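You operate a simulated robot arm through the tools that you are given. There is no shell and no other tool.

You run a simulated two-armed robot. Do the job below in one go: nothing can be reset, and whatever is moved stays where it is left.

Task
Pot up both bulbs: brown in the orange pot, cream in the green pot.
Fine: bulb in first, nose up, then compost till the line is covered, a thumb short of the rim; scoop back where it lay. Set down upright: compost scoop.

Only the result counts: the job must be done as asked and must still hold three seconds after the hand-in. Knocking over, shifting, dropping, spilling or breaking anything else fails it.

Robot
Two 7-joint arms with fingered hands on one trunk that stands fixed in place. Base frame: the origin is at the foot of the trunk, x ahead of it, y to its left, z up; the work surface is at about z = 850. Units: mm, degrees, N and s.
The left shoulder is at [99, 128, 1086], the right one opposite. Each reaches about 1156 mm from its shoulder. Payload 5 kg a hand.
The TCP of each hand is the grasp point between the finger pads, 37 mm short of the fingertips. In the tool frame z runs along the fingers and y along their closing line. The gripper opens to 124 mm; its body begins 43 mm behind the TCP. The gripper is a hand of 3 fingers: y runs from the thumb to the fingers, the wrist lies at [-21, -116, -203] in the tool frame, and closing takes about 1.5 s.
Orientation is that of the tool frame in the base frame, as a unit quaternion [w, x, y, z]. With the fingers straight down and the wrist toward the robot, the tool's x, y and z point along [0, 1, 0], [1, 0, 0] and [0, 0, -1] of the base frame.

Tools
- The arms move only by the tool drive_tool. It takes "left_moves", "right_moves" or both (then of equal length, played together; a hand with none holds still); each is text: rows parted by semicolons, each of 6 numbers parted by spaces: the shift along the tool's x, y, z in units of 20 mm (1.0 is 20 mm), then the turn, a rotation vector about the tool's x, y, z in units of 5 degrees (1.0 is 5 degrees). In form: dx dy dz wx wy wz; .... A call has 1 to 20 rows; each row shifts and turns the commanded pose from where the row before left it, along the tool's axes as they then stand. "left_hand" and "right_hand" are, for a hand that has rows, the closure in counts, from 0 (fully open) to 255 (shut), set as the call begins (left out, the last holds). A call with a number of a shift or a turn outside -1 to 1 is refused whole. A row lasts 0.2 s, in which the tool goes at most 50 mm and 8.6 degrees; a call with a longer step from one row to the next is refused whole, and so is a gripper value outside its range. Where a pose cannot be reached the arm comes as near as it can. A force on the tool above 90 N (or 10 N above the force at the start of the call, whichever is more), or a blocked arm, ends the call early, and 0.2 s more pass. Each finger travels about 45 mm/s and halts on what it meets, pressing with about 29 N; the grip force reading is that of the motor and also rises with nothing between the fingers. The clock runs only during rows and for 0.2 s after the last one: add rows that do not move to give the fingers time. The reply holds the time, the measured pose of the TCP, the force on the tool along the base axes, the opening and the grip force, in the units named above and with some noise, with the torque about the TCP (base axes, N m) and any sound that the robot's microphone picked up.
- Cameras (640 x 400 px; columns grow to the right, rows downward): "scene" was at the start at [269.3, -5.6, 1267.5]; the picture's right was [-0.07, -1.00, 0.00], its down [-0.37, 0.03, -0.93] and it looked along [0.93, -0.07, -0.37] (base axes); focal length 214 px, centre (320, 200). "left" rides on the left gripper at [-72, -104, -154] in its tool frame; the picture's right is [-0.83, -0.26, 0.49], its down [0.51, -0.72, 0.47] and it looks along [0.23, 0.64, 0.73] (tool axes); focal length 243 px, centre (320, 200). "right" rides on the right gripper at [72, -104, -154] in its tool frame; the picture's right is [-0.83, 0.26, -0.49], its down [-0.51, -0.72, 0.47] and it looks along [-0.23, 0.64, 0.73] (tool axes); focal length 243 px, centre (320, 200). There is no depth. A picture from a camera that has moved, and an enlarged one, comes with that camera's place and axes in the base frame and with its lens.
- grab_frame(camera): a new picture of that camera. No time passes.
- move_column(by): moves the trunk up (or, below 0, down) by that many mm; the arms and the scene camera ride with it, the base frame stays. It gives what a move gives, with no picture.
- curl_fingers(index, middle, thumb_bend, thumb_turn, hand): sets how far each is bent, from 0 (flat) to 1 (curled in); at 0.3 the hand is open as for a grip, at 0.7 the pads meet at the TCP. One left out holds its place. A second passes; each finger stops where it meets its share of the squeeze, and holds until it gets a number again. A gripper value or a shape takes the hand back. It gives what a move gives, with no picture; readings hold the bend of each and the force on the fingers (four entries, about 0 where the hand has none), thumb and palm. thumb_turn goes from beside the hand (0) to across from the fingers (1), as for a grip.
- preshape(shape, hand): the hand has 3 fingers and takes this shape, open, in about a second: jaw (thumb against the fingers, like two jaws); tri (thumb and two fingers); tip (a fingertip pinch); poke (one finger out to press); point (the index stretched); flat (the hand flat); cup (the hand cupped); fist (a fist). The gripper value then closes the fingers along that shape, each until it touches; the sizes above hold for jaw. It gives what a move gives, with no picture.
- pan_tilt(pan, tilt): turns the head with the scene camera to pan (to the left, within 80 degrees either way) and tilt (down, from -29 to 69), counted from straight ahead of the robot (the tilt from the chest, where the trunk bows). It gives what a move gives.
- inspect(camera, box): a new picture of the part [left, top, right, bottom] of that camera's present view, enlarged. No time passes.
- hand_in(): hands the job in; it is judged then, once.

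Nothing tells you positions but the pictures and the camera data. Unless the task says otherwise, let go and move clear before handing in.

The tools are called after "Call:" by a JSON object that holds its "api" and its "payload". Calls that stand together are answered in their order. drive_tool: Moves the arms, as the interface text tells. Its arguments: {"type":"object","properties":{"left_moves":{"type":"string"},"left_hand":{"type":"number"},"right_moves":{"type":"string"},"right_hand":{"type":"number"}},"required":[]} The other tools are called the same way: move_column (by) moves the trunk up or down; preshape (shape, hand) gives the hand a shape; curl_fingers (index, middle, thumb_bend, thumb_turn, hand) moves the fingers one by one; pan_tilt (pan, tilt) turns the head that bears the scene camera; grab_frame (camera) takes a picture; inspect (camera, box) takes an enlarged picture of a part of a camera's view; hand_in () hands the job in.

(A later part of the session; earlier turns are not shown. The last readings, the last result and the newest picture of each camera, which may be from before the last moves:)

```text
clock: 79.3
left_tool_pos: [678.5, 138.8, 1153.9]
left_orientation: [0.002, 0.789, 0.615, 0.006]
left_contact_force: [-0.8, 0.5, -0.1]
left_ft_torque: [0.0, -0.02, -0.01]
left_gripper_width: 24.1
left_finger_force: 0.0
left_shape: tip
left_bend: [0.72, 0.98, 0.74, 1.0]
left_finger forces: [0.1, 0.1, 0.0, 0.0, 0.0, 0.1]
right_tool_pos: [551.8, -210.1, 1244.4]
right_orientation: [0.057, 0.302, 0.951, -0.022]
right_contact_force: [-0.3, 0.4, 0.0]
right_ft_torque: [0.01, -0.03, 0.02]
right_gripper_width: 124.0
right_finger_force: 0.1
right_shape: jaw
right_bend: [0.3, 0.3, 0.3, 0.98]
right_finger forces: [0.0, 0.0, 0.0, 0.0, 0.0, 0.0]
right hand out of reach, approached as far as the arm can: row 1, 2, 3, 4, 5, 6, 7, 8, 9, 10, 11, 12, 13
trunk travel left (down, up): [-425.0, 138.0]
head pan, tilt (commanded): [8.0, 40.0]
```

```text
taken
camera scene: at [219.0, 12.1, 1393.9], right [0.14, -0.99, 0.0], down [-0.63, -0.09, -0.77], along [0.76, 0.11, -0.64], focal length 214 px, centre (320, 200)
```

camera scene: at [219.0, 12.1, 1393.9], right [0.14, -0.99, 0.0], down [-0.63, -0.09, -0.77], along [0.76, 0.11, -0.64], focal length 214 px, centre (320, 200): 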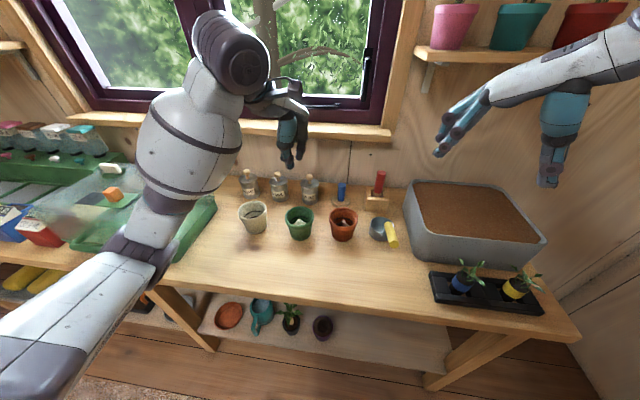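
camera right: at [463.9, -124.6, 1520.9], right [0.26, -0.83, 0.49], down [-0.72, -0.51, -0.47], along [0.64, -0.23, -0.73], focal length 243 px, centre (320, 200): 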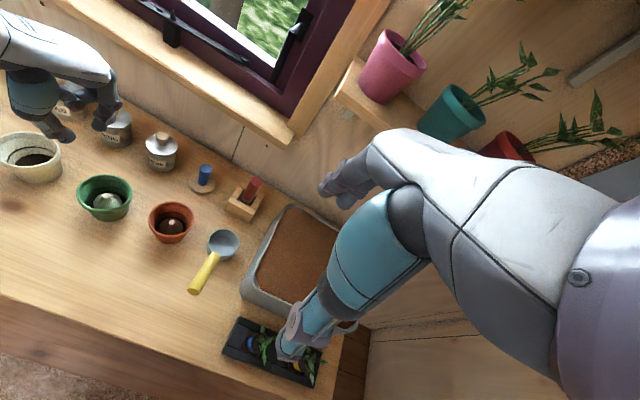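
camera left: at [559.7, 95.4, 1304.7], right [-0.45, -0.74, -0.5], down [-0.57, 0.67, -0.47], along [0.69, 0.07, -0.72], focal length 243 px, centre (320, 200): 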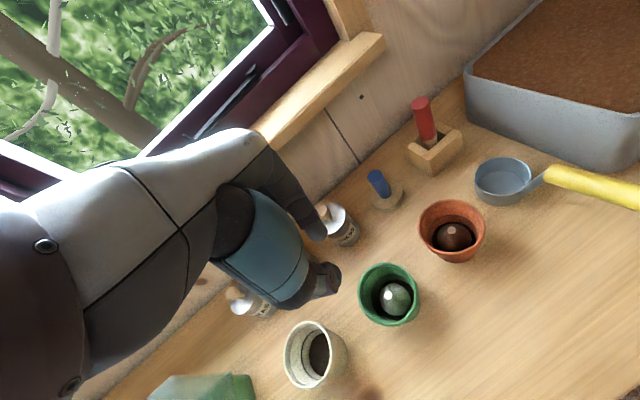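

The right wrist is at a joint limit there. I'll undo the yaw to get back to neutral, then take a different rotation path that combines turn and pitch together.

Call:
{"api": "drive_tool", "payload": {"right_moves": "0 0 0 0 0 1;0 0 0 0 0 1;0 0 0 0 0 1;0 0 0 0 0 1;0 0 0 0 0 1;0 0 0 0 0 1;0 0 0 0 0 1;0 0 0 0 0 1"}}

Call:
{"api": "drive_tool", "payload": {"right_moves": "0 0 0 -0.53 -0.53 -0.66;0 0 0 -0.53 -0.53 -0.66;0 0 0 -0.53 -0.53 -0.66;0 0 0 -0.53 -0.53 -0.66;0 0 0 -0.53 -0.53 -0.66;0 0 0 -0.53 -0.53 -0.66"}}

Call:
{"api": "grab_frame", "payload": {"camera": "scene"}}

```text
clock: 81.1
left_tool_pos: [681.8, 139.9, 1152.7]
left_orientation: [0.002, 0.788, 0.616, 0.006]
left_contact_force: [-0.2, 0.9, 0.4]
left_ft_torque: [-0.02, -0.02, -0.05]
left_gripper_width: 24.2
left_finger_force: 0.0
left_shape: tip
left_bend: [0.72, 0.98, 0.74, 1.0]
left_finger forces: [0.1, 0.1, 0.0, 0.0, 0.0, 0.1]
right_tool_pos: [556.0, -210.6, 1244.4]
right_orientation: [0.085, 0.604, 0.793, -0.002]
right_contact_force: [0.4, 0.6, 0.5]
right_ft_torque: [0.02, -0.02, 0.01]
right_gripper_width: 123.9
right_finger_force: 0.0
right_shape: jaw
right_bend: [0.3, 0.3, 0.3, 0.98]
right_finger forces: [0.0, 0.1, 0.1, 0.0, 0.1, 0.0]
trunk travel left (down, up): [-425.0, 138.0]
head pan, tilt (commanded): [8.0, 40.0]
```

```text
clock: 82.5
left_tool_pos: [681.4, 140.6, 1152.9]
left_orientation: [0.001, 0.789, 0.615, 0.004]
left_contact_force: [-0.2, -0.1, -0.4]
left_ft_torque: [0.02, 0.01, -0.02]
left_gripper_width: 24.2
left_finger_force: 0.0
left_shape: tip
left_bend: [0.72, 0.98, 0.74, 1.0]
left_finger forces: [0.0, 0.1, 0.1, 0.1, 0.0, 0.0]
right_tool_pos: [556.1, -211.2, 1244.7]
right_orientation: [0.273, 0.436, 0.858, 0.01]
right_contact_force: [0.3, 0.2, -1.1]
right_ft_torque: [0.01, 0.01, 0.0]
right_gripper_width: 123.9
right_finger_force: 0.0
right_shape: jaw
right_bend: [0.3, 0.3, 0.3, 0.98]
right_finger forces: [0.0, 0.1, 0.0, 0.1, 0.0, 0.1]
trunk travel left (down, up): [-425.0, 138.0]
head pan, tilt (commanded): [8.0, 40.0]
```

```text
taken
camera scene: at [221.4, 12.6, 1393.4], right [0.14, -0.99, 0.0], down [-0.64, -0.09, -0.77], along [0.76, 0.11, -0.64], focal length 214 px, centre (320, 200)
```

scene: 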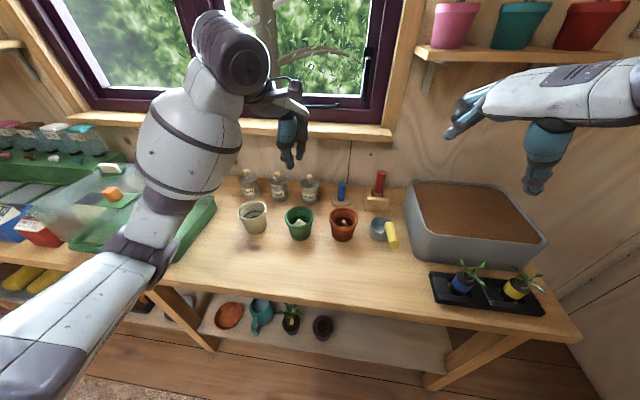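

That path is reachable. Continuing to the full fingers-forward, handle-aligned orientation.

Call:
{"api": "drive_tool", "payload": {"right_moves": "0 0 0.6 -0.486 -0.587 -0.648;0 0 0.6 -0.486 -0.587 -0.648;0 0 0.6 -0.486 -0.587 -0.648;0 0 0.6 -0.486 -0.587 -0.648;0 0 0.6 -0.486 -0.587 -0.648;0 0 0.6 -0.486 -0.587 -0.648;0 0 0.3 -0.486 -0.587 -0.648"}}

Call:
{"api": "grab_frame", "payload": {"camera": "scene"}}

```text
clock: 84.3
left_tool_pos: [679.9, 140.9, 1152.8]
left_orientation: [0.001, 0.788, 0.615, 0.005]
left_contact_force: [-0.8, -0.2, -0.1]
left_ft_torque: [-0.05, 0.0, -0.03]
left_gripper_width: 24.2
left_finger_force: 0.0
left_shape: tip
left_bend: [0.72, 0.98, 0.74, 1.0]
left_finger forces: [0.0, 0.1, 0.0, 0.0, 0.1, 0.0]
right_tool_pos: [606.1, -229.8, 1119.2]
right_orientation: [0.419, 0.21, 0.883, -0.008]
right_contact_force: [-0.4, 1.5, 0.0]
right_ft_torque: [-0.03, -0.02, 0.0]
right_gripper_width: 124.1
right_finger_force: 0.1
right_shape: jaw
right_bend: [0.3, 0.3, 0.3, 0.98]
right_finger forces: [0.0, 0.1, 0.0, 0.0, 0.1, 0.1]
right hand out of reach, approached as far as the arm can: row 1, 2
trunk travel left (down, up): [-425.0, 138.0]
head pan, tilt (commanded): [8.0, 40.0]
stopped in row 7 (right hand): the arm was blocked; the commanded pose is now the measured one
```

```text
taken
camera scene: at [220.5, 13.8, 1393.6], right [0.14, -0.99, 0.0], down [-0.64, -0.09, -0.77], along [0.76, 0.11, -0.64], focal length 214 px, centre (320, 200)
```

scene: 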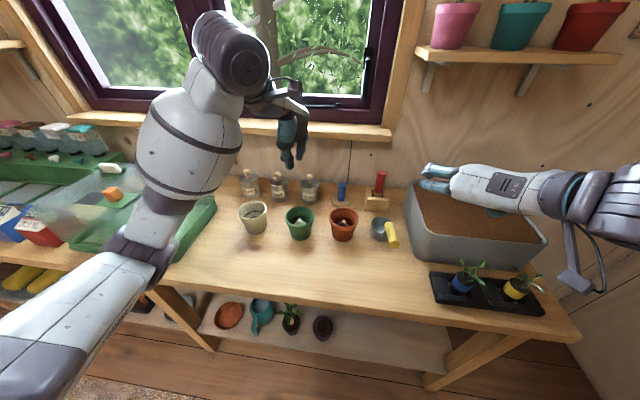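

Call:
{"api": "pan_tilt", "payload": {"pan": -45, "tilt": 35}}

Call:
{"api": "grab_frame", "payload": {"camera": "scene"}}

Call:
{"api": "grab_frame", "payload": {"camera": "right"}}

Call:
{"api": "grab_frame", "payload": {"camera": "left"}}

```text
clock: 85.5
left_tool_pos: [681.4, 139.6, 1151.8]
left_orientation: [0.001, 0.789, 0.614, 0.005]
left_contact_force: [-0.1, 0.2, 0.0]
left_ft_torque: [0.02, 0.02, 0.02]
left_gripper_width: 24.4
left_finger_force: 0.0
left_shape: tip
left_bend: [0.72, 0.98, 0.74, 1.0]
left_finger forces: [0.1, 0.0, 0.0, 0.1, 0.0, 0.1]
right_tool_pos: [607.1, -232.1, 1119.5]
right_orientation: [0.419, 0.21, 0.883, -0.007]
right_contact_force: [-0.4, 0.1, -0.1]
right_ft_torque: [-0.01, 0.01, 0.01]
right_gripper_width: 123.9
right_finger_force: 0.0
right_shape: jaw
right_bend: [0.3, 0.3, 0.3, 0.98]
right_finger forces: [0.0, 0.0, 0.0, 0.1, 0.0, 0.1]
trunk travel left (down, up): [-425.0, 138.0]
head pan, tilt (commanded): [-45.0, 35.0]
```

```text
taken
camera scene: at [199.9, -61.3, 1400.9], right [-0.71, -0.71, 0.0], down [-0.41, 0.41, -0.82], along [0.58, -0.58, -0.57], focal length 214 px, centre (320, 200)
```

scene: 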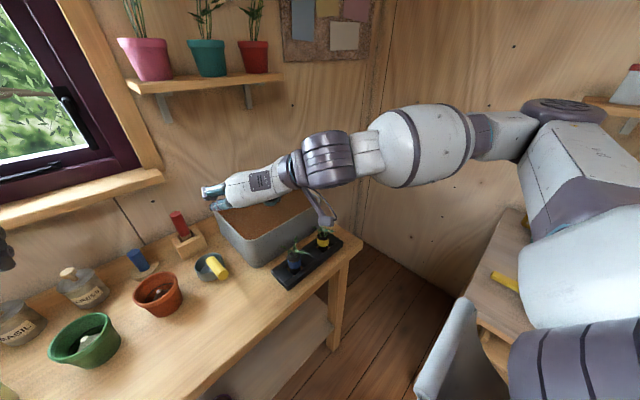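

```text
taken
camera right: at [414.6, -270.7, 1148.5], right [0.2, 0.03, 0.98], down [0.36, -0.93, -0.05], along [0.91, 0.36, -0.2], focal length 243 px, centre (320, 200)
```

right: 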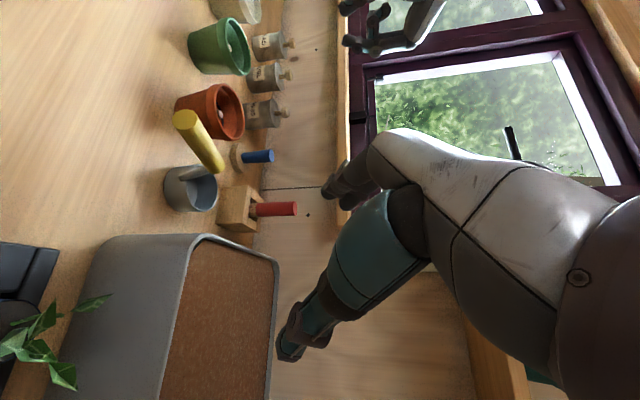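

```text
taken
camera left: at [560.2, 94.6, 1304.6], right [-0.45, -0.74, -0.5], down [-0.57, 0.67, -0.47], along [0.68, 0.07, -0.73], focal length 243 px, centre (320, 200)
```

left: 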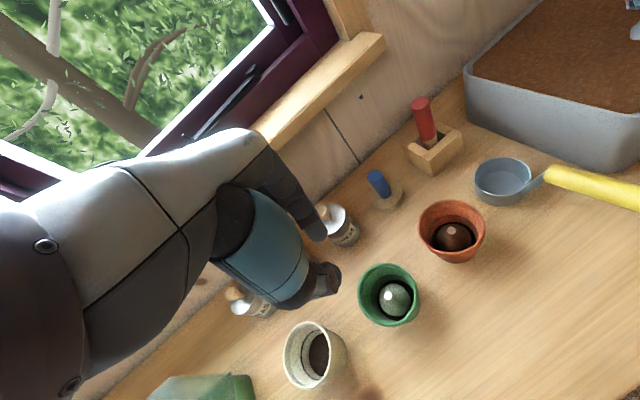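

The right forearm now comes in from the right with the hand straight ahead of it, which suits this grip. I'll shift toward the scoop at safe height before finishing the rotation.

Call:
{"api": "drive_tool", "payload": {"right_moves": "0.383 0.85 -0.1 0 0 0;0.383 0.85 -0.1 0 0 0;0.383 0.85 -0.1 0 0 0;0.383 0.85 -0.1 0 0 0;0.383 0.85 -0.1 0 0 0;0.383 0.85 -0.1 0 0 0"}}

Call:
{"api": "grab_frame", "payload": {"camera": "scene"}}

```text
clock: 86.9
left_tool_pos: [682.0, 141.8, 1152.2]
left_orientation: [0.0, 0.788, 0.616, 0.005]
left_contact_force: [0.9, -0.4, 0.2]
left_ft_torque: [-0.01, 0.04, -0.03]
left_gripper_width: 24.1
left_finger_force: 0.1
left_shape: tip
left_bend: [0.72, 0.98, 0.74, 1.0]
left_finger forces: [0.1, 0.0, 0.1, 0.0, 0.0, 0.0]
right_tool_pos: [611.4, -118.4, 1108.2]
right_orientation: [0.419, 0.21, 0.883, -0.008]
right_contact_force: [0.2, -0.2, -0.3]
right_ft_torque: [-0.02, 0.01, 0.0]
right_gripper_width: 123.7
right_finger_force: 0.0
right_shape: jaw
right_bend: [0.3, 0.3, 0.3, 0.98]
right_finger forces: [0.0, 0.0, 0.0, 0.0, 0.0, 0.0]
trunk travel left (down, up): [-425.0, 138.0]
head pan, tilt (commanded): [-45.0, 35.0]
```

```text
taken
camera scene: at [200.8, -60.6, 1400.8], right [-0.71, -0.71, 0.0], down [-0.41, 0.41, -0.82], along [0.58, -0.58, -0.57], focal length 214 px, centre (320, 200)
```

scene: 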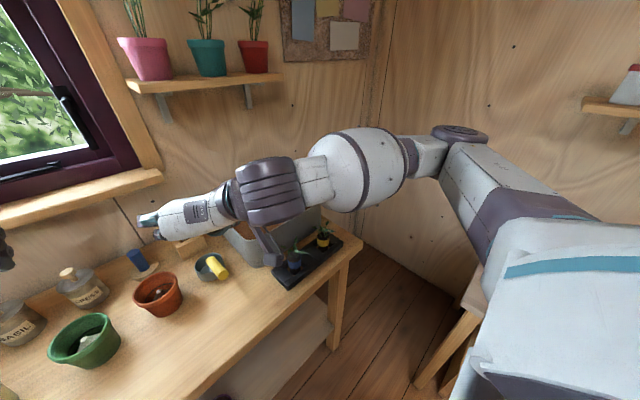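

Call:
{"api": "drive_tool", "payload": {"right_moves": "0 0 0 -0.451 -0.717 -0.531;0 0 0 -0.451 -0.717 -0.531;0 0 0 -0.451 -0.717 -0.531;0 0 0 -0.451 -0.717 -0.531"}}

Call:
{"api": "grab_frame", "payload": {"camera": "scene"}}

```text
clock: 87.9
left_tool_pos: [681.8, 139.4, 1151.6]
left_orientation: [0.001, 0.789, 0.614, 0.005]
left_contact_force: [-0.3, -0.8, -0.6]
left_ft_torque: [0.0, -0.02, -0.01]
left_gripper_width: 24.4
left_finger_force: 0.1
left_shape: tip
left_bend: [0.72, 0.98, 0.74, 1.0]
left_finger forces: [0.0, 0.1, 0.0, 0.1, 0.1, 0.0]
right_tool_pos: [620.2, -118.9, 1110.0]
right_orientation: [0.539, 0.091, 0.837, -0.004]
right_contact_force: [-0.7, -0.6, -0.1]
right_ft_torque: [0.02, -0.02, 0.0]
right_gripper_width: 124.0
right_finger_force: 0.1
right_shape: jaw
right_bend: [0.3, 0.3, 0.3, 0.98]
right_finger forces: [0.1, 0.0, 0.0, 0.0, 0.0, 0.1]
right hand out of reach, approached as far as the arm can: row 1, 2, 4
trunk travel left (down, up): [-425.0, 138.0]
head pan, tilt (commanded): [-45.0, 35.0]
```

```text
taken
camera scene: at [199.7, -61.4, 1400.9], right [-0.71, -0.71, 0.0], down [-0.41, 0.41, -0.82], along [0.58, -0.58, -0.57], focal length 214 px, centre (320, 200)
```

scene: 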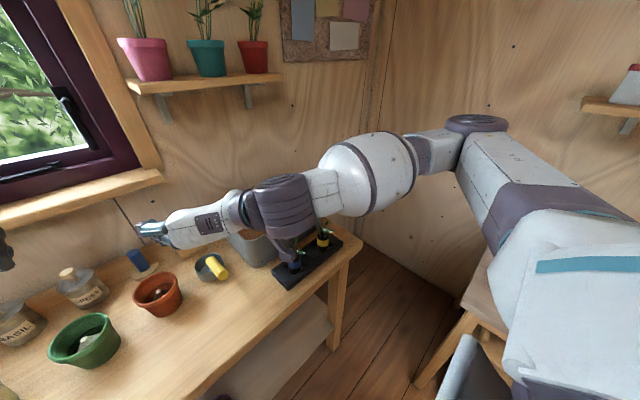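

Call:
{"api": "drive_tool", "payload": {"right_moves": "0.76 -0.084 0.283 0 0 0;0.76 -0.084 0.283 0 0 0;0.76 -0.084 0.283 0 0 0;0.76 -0.084 0.283 0 0 0"}}

Call:
{"api": "inspect", "payload": {"camera": "scene", "box": [100, 180, 340, 330]}}

Call:
{"api": "grab_frame", "payload": {"camera": "right"}}

Call:
{"api": "grab_frame", "payload": {"camera": "left"}}

```text
clock: 88.9
left_tool_pos: [680.6, 140.3, 1151.3]
left_orientation: [0.0, 0.789, 0.615, 0.004]
left_contact_force: [0.0, -0.1, -0.2]
left_ft_torque: [0.0, -0.02, 0.01]
left_gripper_width: 24.1
left_finger_force: 0.1
left_shape: tip
left_bend: [0.72, 0.98, 0.74, 1.0]
left_finger forces: [0.0, 0.0, 0.1, 0.1, 0.0, 0.1]
right_tool_pos: [622.4, -121.8, 1105.5]
right_orientation: [0.535, 0.091, 0.84, -0.004]
right_contact_force: [0.1, 0.0, -0.4]
right_ft_torque: [0.01, 0.04, 0.02]
right_gripper_width: 124.1
right_finger_force: 0.0
right_shape: jaw
right_bend: [0.3, 0.3, 0.3, 0.98]
right_finger forces: [0.0, 0.0, 0.0, 0.1, 0.0, 0.0]
right hand out of reach, approached as far as the arm can: row 1, 2, 3, 4
trunk travel left (down, up): [-425.0, 138.0]
head pan, tilt (commanded): [-45.0, 35.0]
```

```text
2.67 times, centred on (220, 255) of scene
camera zoom: at [199.8, -61.3, 1400.9], right [-0.71, -0.71, 0.0], down [-0.41, 0.41, -0.82], along [0.58, -0.58, -0.57], focal length 572 px, centre (587, 53)
```

zoom: 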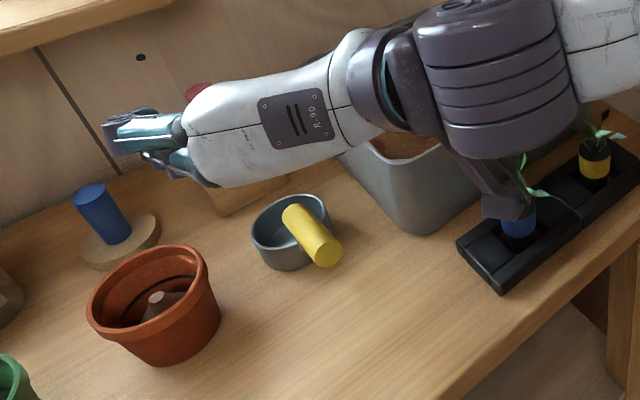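

```text
taken
camera right: at [438.3, -197.0, 1096.7], right [-0.06, 0.19, 0.98], down [0.52, -0.83, 0.19], along [0.85, 0.52, -0.04], focal length 243 px, centre (320, 200)
```

right: 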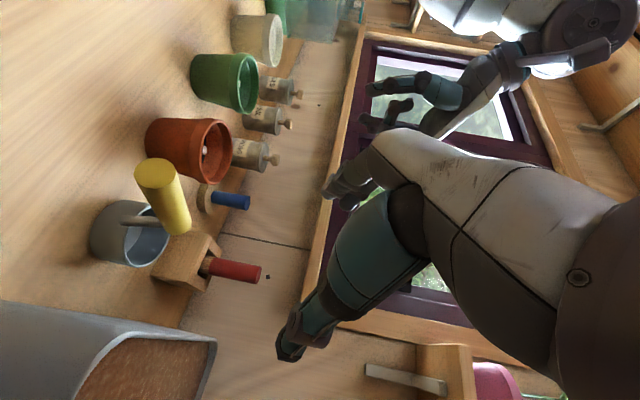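

```text
taken
camera left: at [560.1, 94.7, 1304.6], right [-0.45, -0.74, -0.5], down [-0.57, 0.67, -0.47], along [0.68, 0.07, -0.73], focal length 243 px, centre (320, 200)
```

left: 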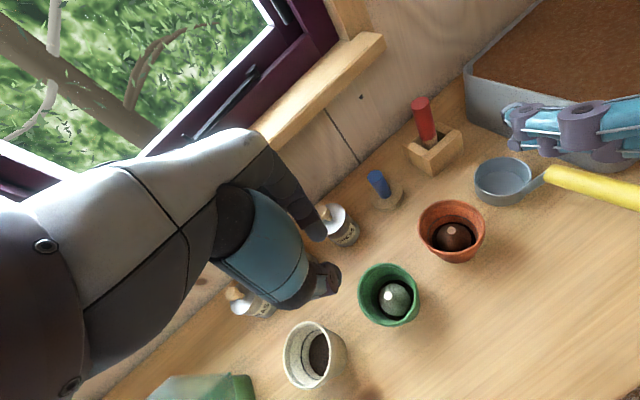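

This grip hits joint limits before reaching the handle height. A better plan is fingers down with the wrist on the left side of the handle. Then I can pour by rolling the scoop to the right, ending with the wrist comfortably on the right. I'll unwind back to neutral and test that.

Call:
{"api": "drive_tool", "payload": {"right_moves": "0 0 0 0.498 0.506 0.704;0 0 0 0.498 0.506 0.704;0 0 0 0.498 0.506 0.704;0 0 0 0.498 0.506 0.704;0 0 0 0.498 0.506 0.704;0 0 0 0.498 0.506 0.704;0 0 0 0.498 0.506 0.704;0 0 0 0.498 0.506 0.704;0 0 0 0.498 0.506 0.704;0 0 0 0.498 0.506 0.704;0 0 0 0.498 0.506 0.704;0 0 0 0.498 0.506 0.704;0 0 0 0.498 0.506 0.704;0 0 0 0.498 0.506 0.704;0 0 0 0.498 0.506 0.704;0 0 0 0.498 0.506 0.704;0 0 0 0.498 0.506 0.704;0 0 0 0.498 0.506 0.704;0 0 0 0.498 0.506 0.704;0 0 0 0.25 0.25 0.35"}}

Call:
{"api": "grab_frame", "payload": {"camera": "scene"}}

```text
clock: 93.1
left_tool_pos: [680.6, 140.2, 1153.3]
left_orientation: [0.0, 0.788, 0.615, 0.005]
left_contact_force: [-0.2, 1.0, 0.3]
left_ft_torque: [-0.04, 0.0, 0.01]
left_gripper_width: 24.1
left_finger_force: 0.1
left_shape: tip
left_bend: [0.72, 0.98, 0.74, 1.0]
left_finger forces: [0.0, 0.0, 0.0, 0.1, 0.1, 0.0]
right_tool_pos: [622.6, -121.1, 1103.5]
right_orientation: [0.004, 0.707, 0.708, 0.004]
right_contact_force: [-0.1, 0.3, -0.1]
right_ft_torque: [0.04, -0.02, -0.05]
right_gripper_width: 124.1
right_finger_force: 0.1
right_shape: jaw
right_bend: [0.3, 0.3, 0.3, 0.98]
right_finger forces: [0.1, 0.1, 0.0, 0.1, 0.0, 0.0]
trunk travel left (down, up): [-425.0, 138.0]
head pan, tilt (commanded): [-45.0, 35.0]
```

```text
taken
camera scene: at [199.9, -61.3, 1400.9], right [-0.71, -0.71, 0.0], down [-0.41, 0.41, -0.82], along [0.58, -0.58, -0.57], focal length 214 px, centre (320, 200)
```

scene: 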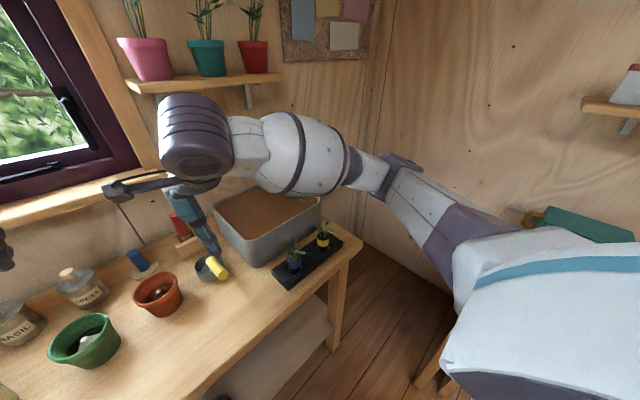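

Neutral again, no trouble. Before swinging the right wrist leftward I'll move the left arm out of the way.

Call:
{"api": "drive_tool", "payload": {"left_moves": "0.75 -0.55 0 0 0 0;0.75 -0.55 0 0 0 0;0.75 -0.55 0 0 0 0;0.75 -0.55 0 0 0 0;0.75 -0.55 0 0 0 0;0.75 -0.55 0 0 0 0;0.75 -0.55 0 0 0 0;0.75 -0.55 0 0 0 0;0.75 -0.55 0 0 0 0"}}

Call:
{"api": "drive_tool", "payload": {"right_moves": "0 0 0 0 0 1;0 0 0 0 0 1;0 0 0 0 0 1;0 0 0 0 0 1;0 0 0 0 0 1;0 0 0 0 0 1;0 0 0 0 0 1;0 0 0 0 0 1;0 0 0 0 0 1"}}

Call:
{"api": "pan_tilt", "payload": {"pan": -15, "tilt": 35}}

Call:
{"api": "grab_frame", "payload": {"camera": "scene"}}

```text
clock: 95.1
left_tool_pos: [619.6, 297.5, 1150.3]
left_orientation: [0.002, 0.789, 0.615, 0.006]
left_contact_force: [0.0, -0.3, 0.0]
left_ft_torque: [0.0, -0.04, -0.01]
left_gripper_width: 23.9
left_finger_force: 0.0
left_shape: tip
left_bend: [0.72, 0.98, 0.74, 1.0]
left_finger forces: [0.0, 0.1, 0.1, 0.0, 0.0, 0.0]
right_tool_pos: [622.5, -119.8, 1104.3]
right_orientation: [0.005, 0.707, 0.707, 0.004]
right_contact_force: [0.6, 0.1, 1.2]
right_ft_torque: [0.02, 0.0, 0.0]
right_gripper_width: 124.1
right_finger_force: 0.1
right_shape: jaw
right_bend: [0.3, 0.3, 0.3, 0.98]
right_finger forces: [0.0, 0.0, 0.1, 0.1, 0.0, 0.0]
trunk travel left (down, up): [-425.0, 138.0]
head pan, tilt (commanded): [-45.0, 35.0]
```

```text
clock: 97.1
left_tool_pos: [619.0, 297.1, 1151.4]
left_orientation: [0.0, 0.789, 0.615, 0.005]
left_contact_force: [0.6, -0.2, 1.1]
left_ft_torque: [0.02, -0.03, 0.02]
left_gripper_width: 24.1
left_finger_force: 0.0
left_shape: tip
left_bend: [0.72, 0.98, 0.74, 1.0]
left_finger forces: [0.1, 0.1, 0.0, 0.0, 0.0, 0.1]
right_tool_pos: [621.8, -119.7, 1105.4]
right_orientation: [0.003, 0.924, 0.383, 0.006]
right_contact_force: [0.5, 0.1, 0.2]
right_ft_torque: [-0.02, -0.01, 0.02]
right_gripper_width: 123.8
right_finger_force: 0.1
right_shape: jaw
right_bend: [0.3, 0.3, 0.3, 0.98]
right_finger forces: [0.0, 0.0, 0.2, 0.1, 0.0, 0.0]
trunk travel left (down, up): [-425.0, 138.0]
head pan, tilt (commanded): [-45.0, 35.0]
```

```text
clock: 98.0
left_tool_pos: [619.0, 296.9, 1150.7]
left_orientation: [0.0, 0.789, 0.615, 0.005]
left_contact_force: [-0.2, 0.1, 0.1]
left_ft_torque: [0.03, 0.01, 0.0]
left_gripper_width: 24.3
left_finger_force: 0.1
left_shape: tip
left_bend: [0.72, 0.98, 0.74, 1.0]
left_finger forces: [0.0, 0.0, 0.0, 0.0, 0.0, 0.0]
right_tool_pos: [622.5, -120.3, 1105.7]
right_orientation: [0.002, 0.924, 0.383, 0.005]
right_contact_force: [-0.3, 0.0, 1.0]
right_ft_torque: [-0.01, 0.04, -0.01]
right_gripper_width: 124.3
right_finger_force: 0.0
right_shape: jaw
right_bend: [0.3, 0.3, 0.3, 0.98]
right_finger forces: [0.0, 0.0, 0.0, 0.0, 0.0, 0.0]
trunk travel left (down, up): [-425.0, 138.0]
head pan, tilt (commanded): [-15.0, 35.0]
```

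```text
taken
camera scene: at [222.6, -21.8, 1400.9], right [-0.26, -0.97, 0.0], down [-0.55, 0.15, -0.82], along [0.79, -0.21, -0.57], focal length 214 px, centre (320, 200)
```

scene: 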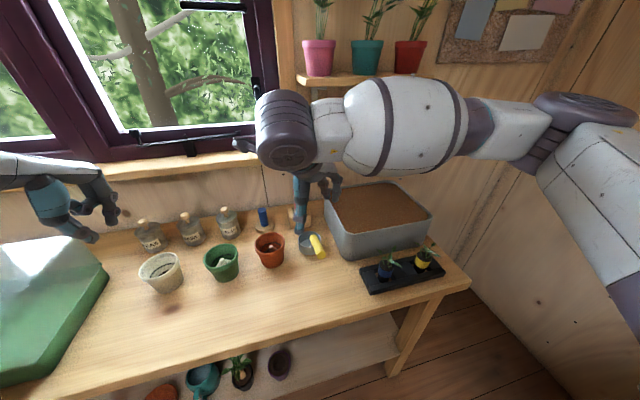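

Halfway turned with no limit. Continuing to the full −90°.

Call:
{"api": "drive_tool", "payload": {"right_moves": "0 0 0 0 0 1;0 0 0 0 0 1;0 0 0 0 0 1;0 0 0 0 0 1;0 0 0 0 0 1;0 0 0 0 0 1;0 0 0 0 0 1;0 0 0 0 0 1;0 0 0 0 0 1"}}

Call:
{"api": "grab_frame", "payload": {"camera": "scene"}}

Call:
{"api": "grab_frame", "payload": {"camera": "right"}}

Call:
{"api": "grab_frame", "payload": {"camera": "left"}}

```text
clock: 100.0
left_tool_pos: [619.6, 295.8, 1150.7]
left_orientation: [0.001, 0.788, 0.615, 0.005]
left_contact_force: [0.9, -0.2, 0.1]
left_ft_torque: [0.01, -0.01, 0.01]
left_gripper_width: 24.1
left_finger_force: 0.0
left_shape: tip
left_bend: [0.72, 0.98, 0.74, 1.0]
left_finger forces: [0.0, 0.1, 0.0, 0.0, 0.0, 0.0]
right_tool_pos: [621.9, -120.6, 1102.6]
right_orientation: [0.0, 1.0, 0.0, 0.005]
right_contact_force: [0.2, -0.5, 0.1]
right_ft_torque: [0.03, -0.01, -0.02]
right_gripper_width: 124.4
right_finger_force: 0.1
right_shape: jaw
right_bend: [0.3, 0.3, 0.3, 0.98]
right_finger forces: [0.0, 0.0, 0.1, 0.0, 0.0, 0.0]
trunk travel left (down, up): [-425.0, 138.0]
head pan, tilt (commanded): [-15.0, 35.0]
```

```text
taken
camera scene: at [222.9, -21.6, 1400.9], right [-0.26, -0.97, 0.0], down [-0.55, 0.15, -0.82], along [0.79, -0.21, -0.57], focal length 214 px, centre (320, 200)
```

scene: 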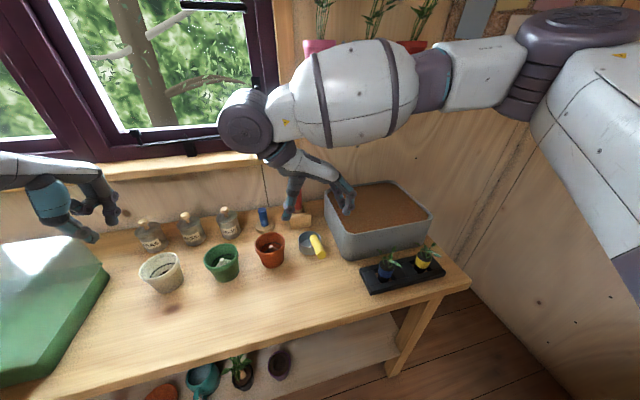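

```text
taken
camera right: at [694.2, -16.0, 1258.6], right [-0.84, -0.26, 0.48], down [-0.5, 0.72, -0.48], along [-0.22, -0.64, -0.73], focal length 243 px, centre (320, 200)
```

right: 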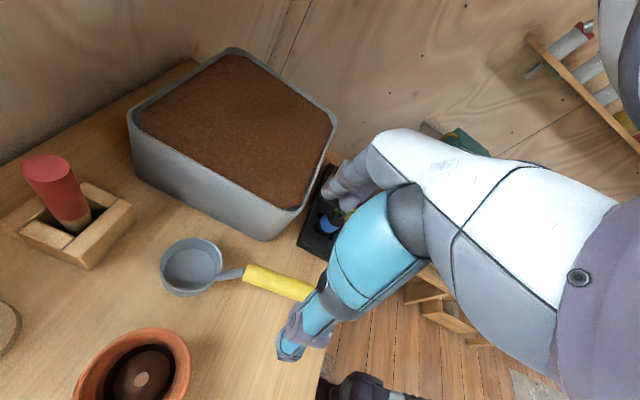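

```text
taken
camera left: at [498.8, 250.9, 1303.6], right [-0.45, -0.74, -0.5], down [-0.57, 0.67, -0.47], along [0.68, 0.07, -0.73], focal length 243 px, centre (320, 200)
```

left: 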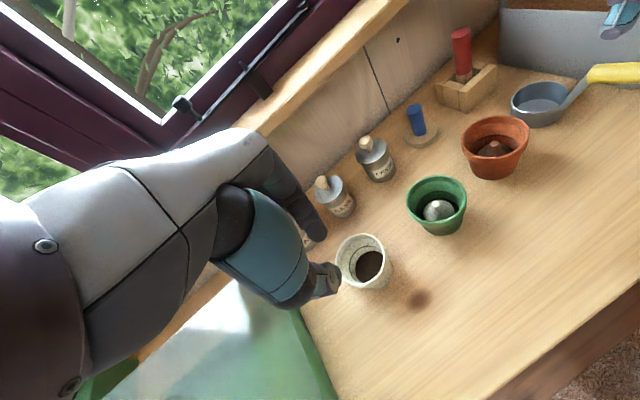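

The right hand reaches the orientation I want. Before gripping, I'll test in free air that the pouring roll (about the handle axis, to the right) is reachable.

Call:
{"api": "drive_tool", "payload": {"right_moves": "0 0 0 1 0 0;0 0 0 1 0 0;0 0 0 1 0 0;0 0 0 1 0 0;0 0 0 1 0 0;0 0 0 1 0 0;0 0 0 1 0 0;0 0 0 1 0 0;0 0 0 1 0 0;0 0 0 1 0 0;0 0 0 1 0 0;0 0 0 1 0 0"}}

Call:
{"api": "grab_frame", "payload": {"camera": "scene"}}

```text
clock: 102.6
left_tool_pos: [619.6, 295.2, 1150.8]
left_orientation: [0.001, 0.788, 0.615, 0.004]
left_contact_force: [0.0, -0.8, -0.2]
left_ft_torque: [-0.02, -0.01, -0.01]
left_gripper_width: 24.1
left_finger_force: 0.0
left_shape: tip
left_bend: [0.72, 0.98, 0.74, 1.0]
left_finger forces: [0.1, 0.1, 0.0, 0.1, 0.0, 0.1]
right_tool_pos: [623.2, -120.7, 1103.4]
right_orientation: [-0.501, 0.866, 0.003, 0.005]
right_contact_force: [0.5, 1.0, -0.4]
right_ft_torque: [-0.02, -0.01, 0.03]
right_gripper_width: 124.1
right_finger_force: 0.1
right_shape: jaw
right_bend: [0.3, 0.3, 0.3, 0.98]
right_finger forces: [0.0, 0.0, 0.0, 0.0, 0.0, 0.0]
trunk travel left (down, up): [-425.0, 138.0]
head pan, tilt (commanded): [-15.0, 35.0]
```

```text
taken
camera scene: at [222.6, -22.6, 1400.9], right [-0.26, -0.97, 0.0], down [-0.55, 0.15, -0.82], along [0.79, -0.21, -0.57], focal length 214 px, centre (320, 200)
```

scene: 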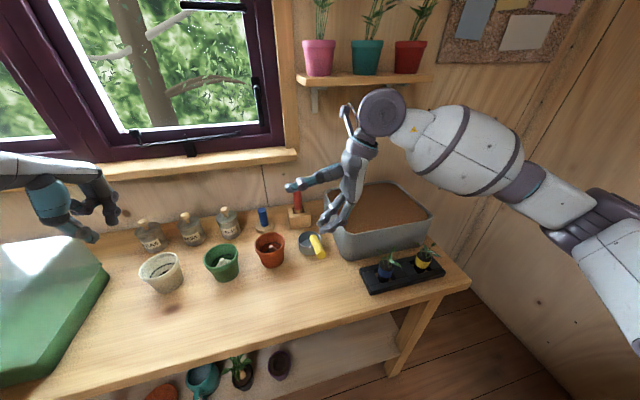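

Call:
{"api": "drive_tool", "payload": {"right_moves": "0 0 0 1 0 0;0 0 0 1 0 0;0 0 0 1 0 0;0 0 0 1 0 0;0 0 0 1 0 0;0 0 0 1 0 0;0 0 0 1 0 0;0 0 0 1 0 0;0 0 0 1 0 0;0 0 0 1 0 0;0 0 0 1 0 0;0 0 0 1 0 0"}}

Call:
{"api": "grab_frame", "payload": {"camera": "scene"}}

```text
clock: 105.2
left_tool_pos: [619.2, 296.1, 1152.1]
left_orientation: [0.001, 0.788, 0.615, 0.005]
left_contact_force: [-0.3, -0.3, -0.1]
left_ft_torque: [-0.02, -0.02, 0.04]
left_gripper_width: 24.0
left_finger_force: 0.0
left_shape: tip
left_bend: [0.72, 0.98, 0.74, 1.0]
left_finger forces: [0.1, 0.1, 0.0, 0.1, 0.0, 0.0]
right_tool_pos: [624.0, -119.5, 1105.7]
right_orientation: [0.867, -0.499, -0.005, -0.002]
right_contact_force: [-0.3, 0.3, 1.0]
right_ft_torque: [0.01, -0.02, 0.01]
right_gripper_width: 124.2
right_finger_force: 0.1
right_shape: jaw
right_bend: [0.3, 0.3, 0.3, 0.98]
right_finger forces: [0.0, 0.0, 0.0, 0.0, 0.0, 0.0]
trunk travel left (down, up): [-425.0, 138.0]
head pan, tilt (commanded): [-15.0, 35.0]
```

```text
taken
camera scene: at [222.9, -21.9, 1400.9], right [-0.26, -0.97, 0.0], down [-0.55, 0.15, -0.82], along [0.79, -0.21, -0.57], focal length 214 px, centre (320, 200)
```

scene: 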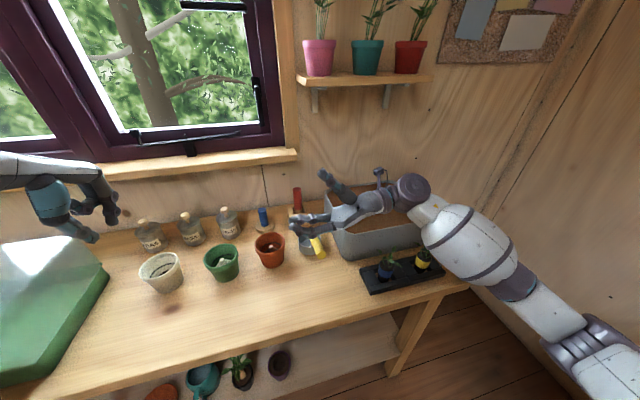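

The full 120° pouring roll is reachable. I'll roll back to fingers-down and line up over the handle.

Call:
{"api": "drive_tool", "payload": {"right_moves": "0 0 0 -1 0 0;0 0 0 -1 0 0;0 0 0 -1 0 0;0 0 0 -1 0 0;0 0 0 -1 0 0;0 0 0 -1 0 0;0 0 0 -1 0 0;0 0 0 -1 0 0;0 0 0 -1 0 0;0 0 0 -1 0 0;0 0 0 -1 0 0;0 0 0 -1 0 0;0 0 0 -1 0 0;0 0 0 -1 0 0;0 0 0 -1 0 0;0 0 0 -1 0 0;0 0 0 -1 0 0;0 0 0 -1 0 0;0 0 0 -1 0 0;0 0 0 -1 0 0"}}

Call:
{"api": "drive_tool", "payload": {"right_moves": "0 0 0 -1 0 0;0 0 0 -1 0 0;0 0 0 -1 0 0;0 0 0 -1 0 0;-0.2 0 0.5 0 0 0;0 0 0.8 0 0 0;0 0 0.8 0 0 0;0 0 0.5 0 0 0;0 0 0 0 0 0"}}

Call:
{"api": "grab_frame", "payload": {"camera": "scene"}}

Call:
{"api": "grab_frame", "payload": {"camera": "right"}}

Call:
{"api": "inspect", "payload": {"camera": "left", "box": [440, 0, 640, 160]}}

```text
clock: 109.4
left_tool_pos: [621.1, 297.3, 1149.4]
left_orientation: [0.001, 0.788, 0.615, 0.005]
left_contact_force: [-0.4, 0.6, -0.7]
left_ft_torque: [-0.04, -0.04, -0.01]
left_gripper_width: 24.2
left_finger_force: 0.0
left_shape: tip
left_bend: [0.72, 0.98, 0.74, 1.0]
left_finger forces: [0.0, 0.0, 0.0, 0.0, 0.1, 0.0]
right_tool_pos: [623.7, -120.3, 1103.7]
right_orientation: [-0.172, 0.985, 0.001, 0.006]
right_contact_force: [-1.0, -0.3, 0.0]
right_ft_torque: [0.01, 0.0, 0.0]
right_gripper_width: 124.1
right_finger_force: 0.1
right_shape: jaw
right_bend: [0.3, 0.3, 0.3, 0.98]
right_finger forces: [0.0, 0.0, 0.1, 0.1, 0.1, 0.0]
trunk travel left (down, up): [-425.0, 138.0]
head pan, tilt (commanded): [-15.0, 35.0]
```

```text
clock: 111.4
left_tool_pos: [619.6, 296.0, 1151.5]
left_orientation: [0.001, 0.788, 0.615, 0.006]
left_contact_force: [-0.3, 0.9, 0.6]
left_ft_torque: [-0.02, -0.01, -0.02]
left_gripper_width: 24.2
left_finger_force: 0.0
left_shape: tip
left_bend: [0.72, 0.98, 0.74, 1.0]
left_finger forces: [0.0, 0.1, 0.0, 0.1, 0.0, 0.0]
right_tool_pos: [621.4, -120.2, 1053.2]
right_orientation: [0.0, 1.0, -0.001, 0.006]
right_contact_force: [0.2, -0.3, 0.0]
right_ft_torque: [-0.02, -0.02, -0.01]
right_gripper_width: 123.9
right_finger_force: 0.1
right_shape: jaw
right_bend: [0.3, 0.3, 0.3, 0.98]
right_finger forces: [0.0, 0.1, 0.0, 0.0, 0.1, 0.0]
trunk travel left (down, up): [-425.0, 138.0]
head pan, tilt (commanded): [-15.0, 35.0]
```

```text
taken
camera scene: at [222.4, -21.3, 1401.0], right [-0.26, -0.97, 0.0], down [-0.55, 0.15, -0.82], along [0.79, -0.21, -0.57], focal length 214 px, centre (320, 200)
```

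scene: 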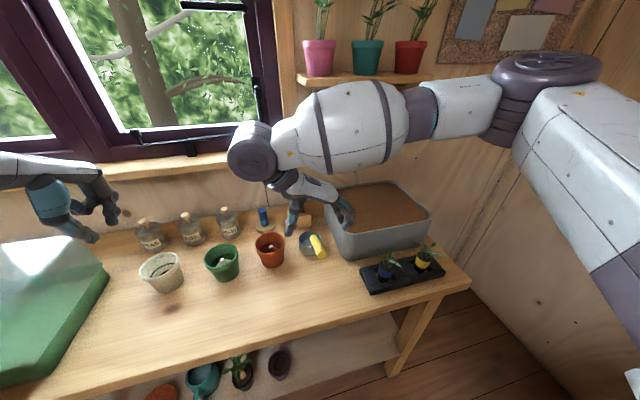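

```text
taken
camera right: at [692.9, -16.2, 1207.9], right [-0.84, -0.26, 0.48], down [-0.5, 0.72, -0.48], along [-0.22, -0.64, -0.73], focal length 243 px, centre (320, 200)
```

right: 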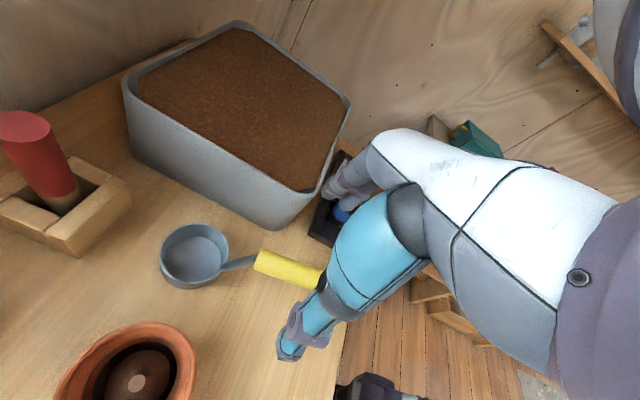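

```text
2.50 times, centred on (540, 80) of left
camera zoom: at [498.3, 251.1, 1303.8], right [-0.45, -0.74, -0.5], down [-0.57, 0.67, -0.47], along [0.68, 0.07, -0.72], focal length 606 px, centre (-230, 500)
```

zoom: 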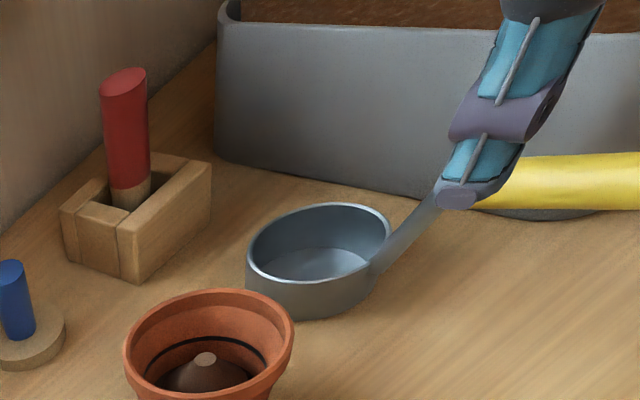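

Lined up over the handle. I'll narrow the opening, tilt 13.6° to match the handle's slope, and descend most of the way.

Call:
{"api": "drive_tool", "payload": {"right_moves": "0 0 0 0 -0.9 0;0 0 0 0 -0.9 0;0 0 0 0 -0.92 0;0.16 0 0.6 0 0 0;0.16 0 0.6 0 0 0;0.16 0 0.6 0 0 0;0.16 0 0.6 0 0 0;0.1 0 0.4 0 0 0;0 0 0 0 0 0", "right_hand": 110}}

Call:
{"api": "inspect", "payload": {"camera": "scene", "box": [240, 180, 400, 290]}}

Call:
{"api": "grab_frame", "payload": {"camera": "right"}}

Call:
{"api": "inspect", "payload": {"camera": "left", "box": [440, 0, 640, 160]}}

```text
clock: 113.4
left_tool_pos: [619.7, 297.1, 1152.0]
left_orientation: [0.001, 0.788, 0.615, 0.005]
left_contact_force: [0.0, -0.4, -0.1]
left_ft_torque: [0.03, -0.01, -0.03]
left_gripper_width: 24.2
left_finger_force: 0.1
left_shape: tip
left_bend: [0.72, 0.98, 0.74, 1.0]
left_finger forces: [0.1, 0.0, 0.0, 0.1, 0.0, 0.1]
right_tool_pos: [620.5, -119.9, 995.6]
right_orientation: [0.0, 0.994, 0.002, -0.113]
right_contact_force: [0.3, -0.9, -0.1]
right_ft_torque: [0.01, -0.01, -0.03]
right_gripper_width: 71.1
right_finger_force: 0.0
right_shape: jaw
right_bend: [0.73, 0.42, 0.66, 1.0]
right_finger forces: [0.0, 0.1, 0.1, 0.0, 0.1, 0.0]
trunk travel left (down, up): [-425.0, 138.0]
head pan, tilt (commanded): [-15.0, 35.0]
```

```text
3.64 times, centred on (320, 235) of scene
camera zoom: at [222.5, -21.8, 1401.0], right [-0.26, -0.97, 0.0], down [-0.55, 0.15, -0.82], along [0.79, -0.21, -0.57], focal length 780 px, centre (320, 73)
```

zoom: 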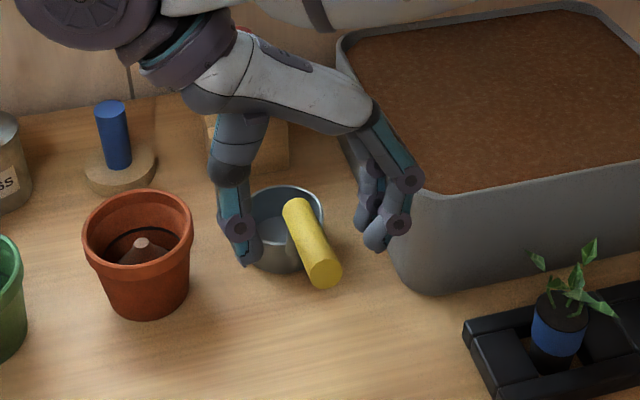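

```text
taken
camera right: at [726.6, -16.3, 1130.3], right [-0.7, -0.26, 0.67], down [-0.6, 0.72, -0.35], along [-0.39, -0.64, -0.66], focal length 243 px, centre (320, 200)
```

right: 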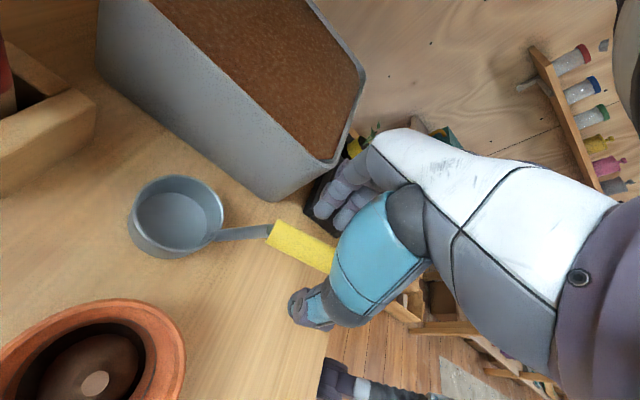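

```text
2.50 times, centred on (540, 80) of left
camera zoom: at [498.4, 250.7, 1303.8], right [-0.45, -0.74, -0.5], down [-0.57, 0.67, -0.47], along [0.68, 0.07, -0.73], focal length 606 px, centre (-230, 500)
```

zoom: 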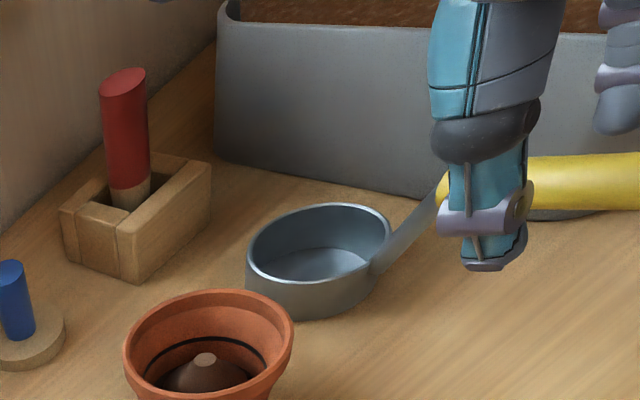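

Call:
{"api": "inspect", "payload": {"camera": "scene", "box": [285, 205, 365, 260]}}

Call:
{"api": "inspect", "payload": {"camera": "right", "box": [220, 140, 420, 340]}}

```text
7.27 times, centred on (325, 232) of scene
camera zoom: at [222.5, -21.8, 1401.0], right [-0.26, -0.97, 0.0], down [-0.55, 0.15, -0.82], along [0.79, -0.21, -0.57], focal length 1560 px, centre (284, -36)
```

zoom: 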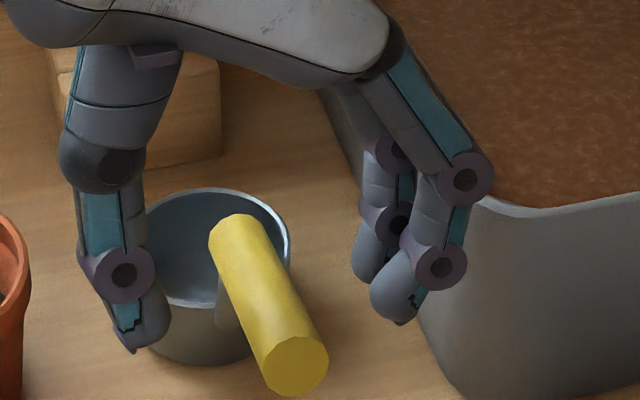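

```text
2.00 times, centred on (320, 240) of right
camera zoom: at [726.6, -16.3, 1130.3], right [-0.7, -0.26, 0.67], down [-0.6, 0.72, -0.35], along [-0.39, -0.64, -0.66], focal length 485 px, centre (320, 120)
```

zoom: 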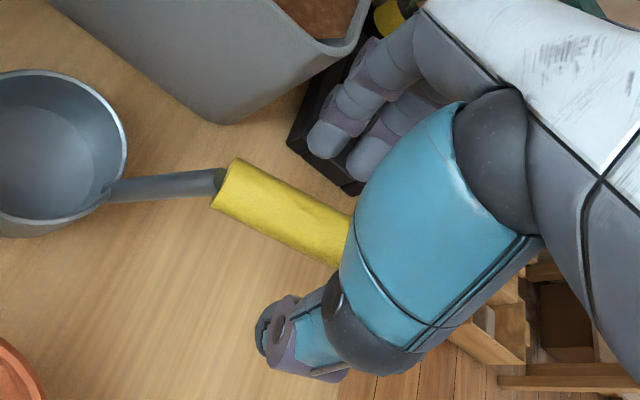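

Straddling the handle cleanly, clear of the tub. Down the last 33 mm and close.

Call:
{"api": "drive_tool", "payload": {"right_moves": "0 0 0.45 0 0 0;0 0 0.45 0 0 0;0 0 0.45 0 0 0;0 0 0.3 0 0 0;0 0 0 0 0 0"}}

Call:
{"api": "inspect", "payload": {"camera": "scene", "box": [285, 205, 365, 260]}}

Call:
{"api": "inspect", "payload": {"camera": "left", "box": [440, 0, 640, 160]}}

```text
clock: 114.6
left_tool_pos: [619.3, 296.1, 1151.2]
left_orientation: [0.001, 0.788, 0.615, 0.005]
left_contact_force: [-0.5, -1.0, 1.0]
left_ft_torque: [-0.01, -0.04, -0.02]
left_gripper_width: 24.1
left_finger_force: 0.0
left_shape: tip
left_bend: [0.72, 0.98, 0.74, 1.0]
left_finger forces: [0.0, 0.0, 0.1, 0.0, 0.1, 0.0]
right_tool_pos: [613.3, -120.4, 964.0]
right_orientation: [0.0, 0.994, 0.002, -0.111]
right_contact_force: [-0.7, 0.2, 0.2]
right_ft_torque: [0.04, -0.01, 0.0]
right_gripper_width: 70.9
right_finger_force: 0.1
right_shape: jaw
right_bend: [0.73, 0.42, 0.66, 1.0]
right_finger forces: [0.0, 0.1, 0.0, 0.0, 0.0, 0.1]
trunk travel left (down, up): [-425.0, 138.0]
head pan, tilt (commanded): [-15.0, 35.0]
```

```text
7.27 times, centred on (325, 232) of scene
camera zoom: at [222.4, -21.7, 1401.0], right [-0.26, -0.97, 0.0], down [-0.55, 0.15, -0.82], along [0.79, -0.21, -0.57], focal length 1560 px, centre (284, -36)
```

zoom: 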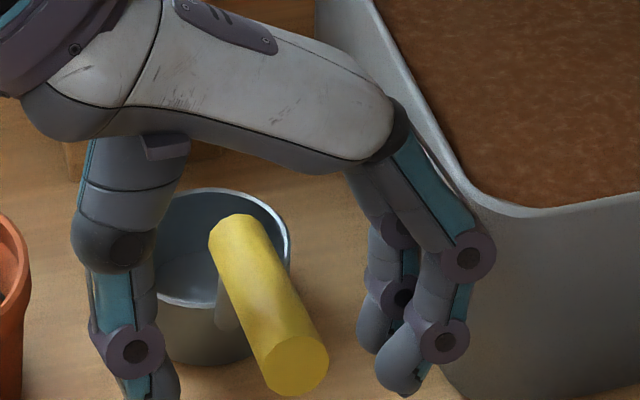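

```text
2.50 times, centred on (540, 80) of left
camera zoom: at [498.4, 250.8, 1303.8], right [-0.45, -0.74, -0.5], down [-0.57, 0.67, -0.47], along [0.68, 0.07, -0.73], focal length 606 px, centre (-230, 500)
```

zoom: 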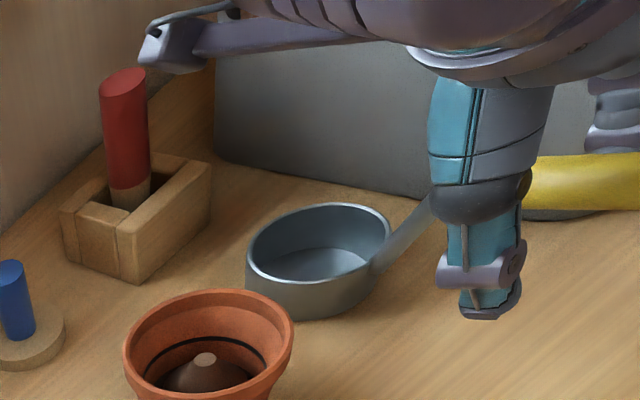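

Call:
{"api": "drive_tool", "payload": {"right_moves": "0 0 0 0 0 0;0 0 0 0 0 0;0 0 0 0 0 0;0 0 0 0 0 0;0 0 0 0 0 0;0 0 0 0 0 0;0 0 0 0 0 0;0 0 0 0 0 0;0 0 0 0 0 0;0 0 0 0 0 0", "right_hand": 255}}

Call:
{"api": "inspect", "payload": {"camera": "scene", "box": [285, 205, 365, 260]}}

Call:
{"api": "inspect", "payload": {"camera": "left", "box": [440, 0, 640, 160]}}

```text
clock: 116.8
left_tool_pos: [620.2, 297.1, 1151.3]
left_orientation: [0.001, 0.788, 0.615, 0.005]
left_contact_force: [-0.4, 0.1, 0.2]
left_ft_torque: [0.04, -0.01, -0.01]
left_gripper_width: 23.9
left_finger_force: 0.0
left_shape: tip
left_bend: [0.72, 0.98, 0.74, 1.0]
left_finger forces: [0.0, 0.1, 0.1, 0.1, 0.0, 0.1]
right_tool_pos: [614.9, -121.8, 963.3]
right_orientation: [0.0, 0.994, 0.0, -0.113]
right_contact_force: [0.5, -1.2, -0.4]
right_ft_torque: [-0.07, -0.03, -0.02]
right_gripper_width: 0.1
right_finger_force: 28.8
right_shape: jaw
right_bend: [0.71, 0.7, 0.73, 1.0]
right_finger forces: [7.9, 0.0, 0.0, 0.0, 8.8, 0.0]
trunk travel left (down, up): [-425.0, 138.0]
head pan, tilt (commanded): [-15.0, 35.0]
```

```text
7.27 times, centred on (325, 232) of scene
camera zoom: at [222.7, -21.8, 1400.9], right [-0.26, -0.97, 0.0], down [-0.55, 0.15, -0.82], along [0.79, -0.21, -0.57], focal length 1560 px, centre (284, -36)
```

zoom: 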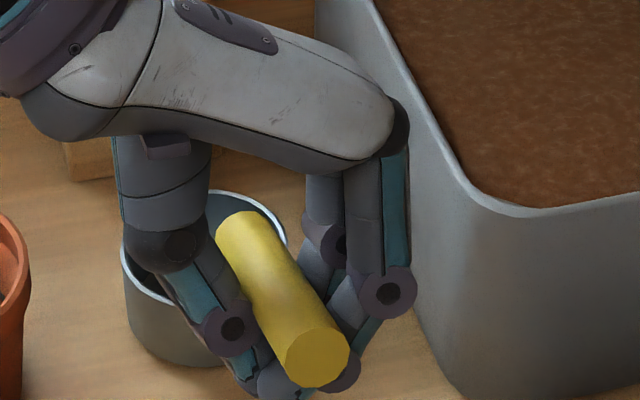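

```text
2.50 times, centred on (540, 80) of left
camera zoom: at [498.6, 250.7, 1303.7], right [-0.45, -0.74, -0.5], down [-0.57, 0.67, -0.47], along [0.68, 0.07, -0.73], focal length 606 px, centre (-230, 500)
```

zoom: 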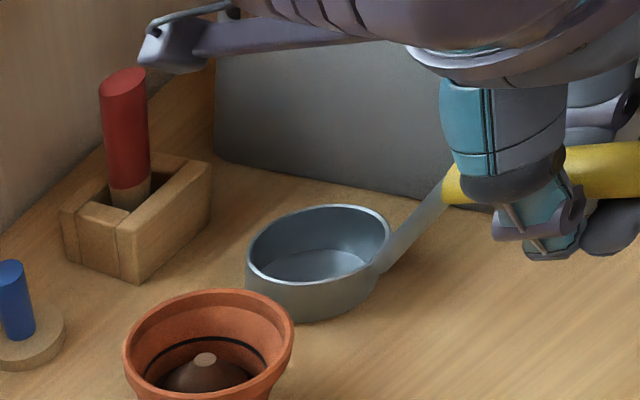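

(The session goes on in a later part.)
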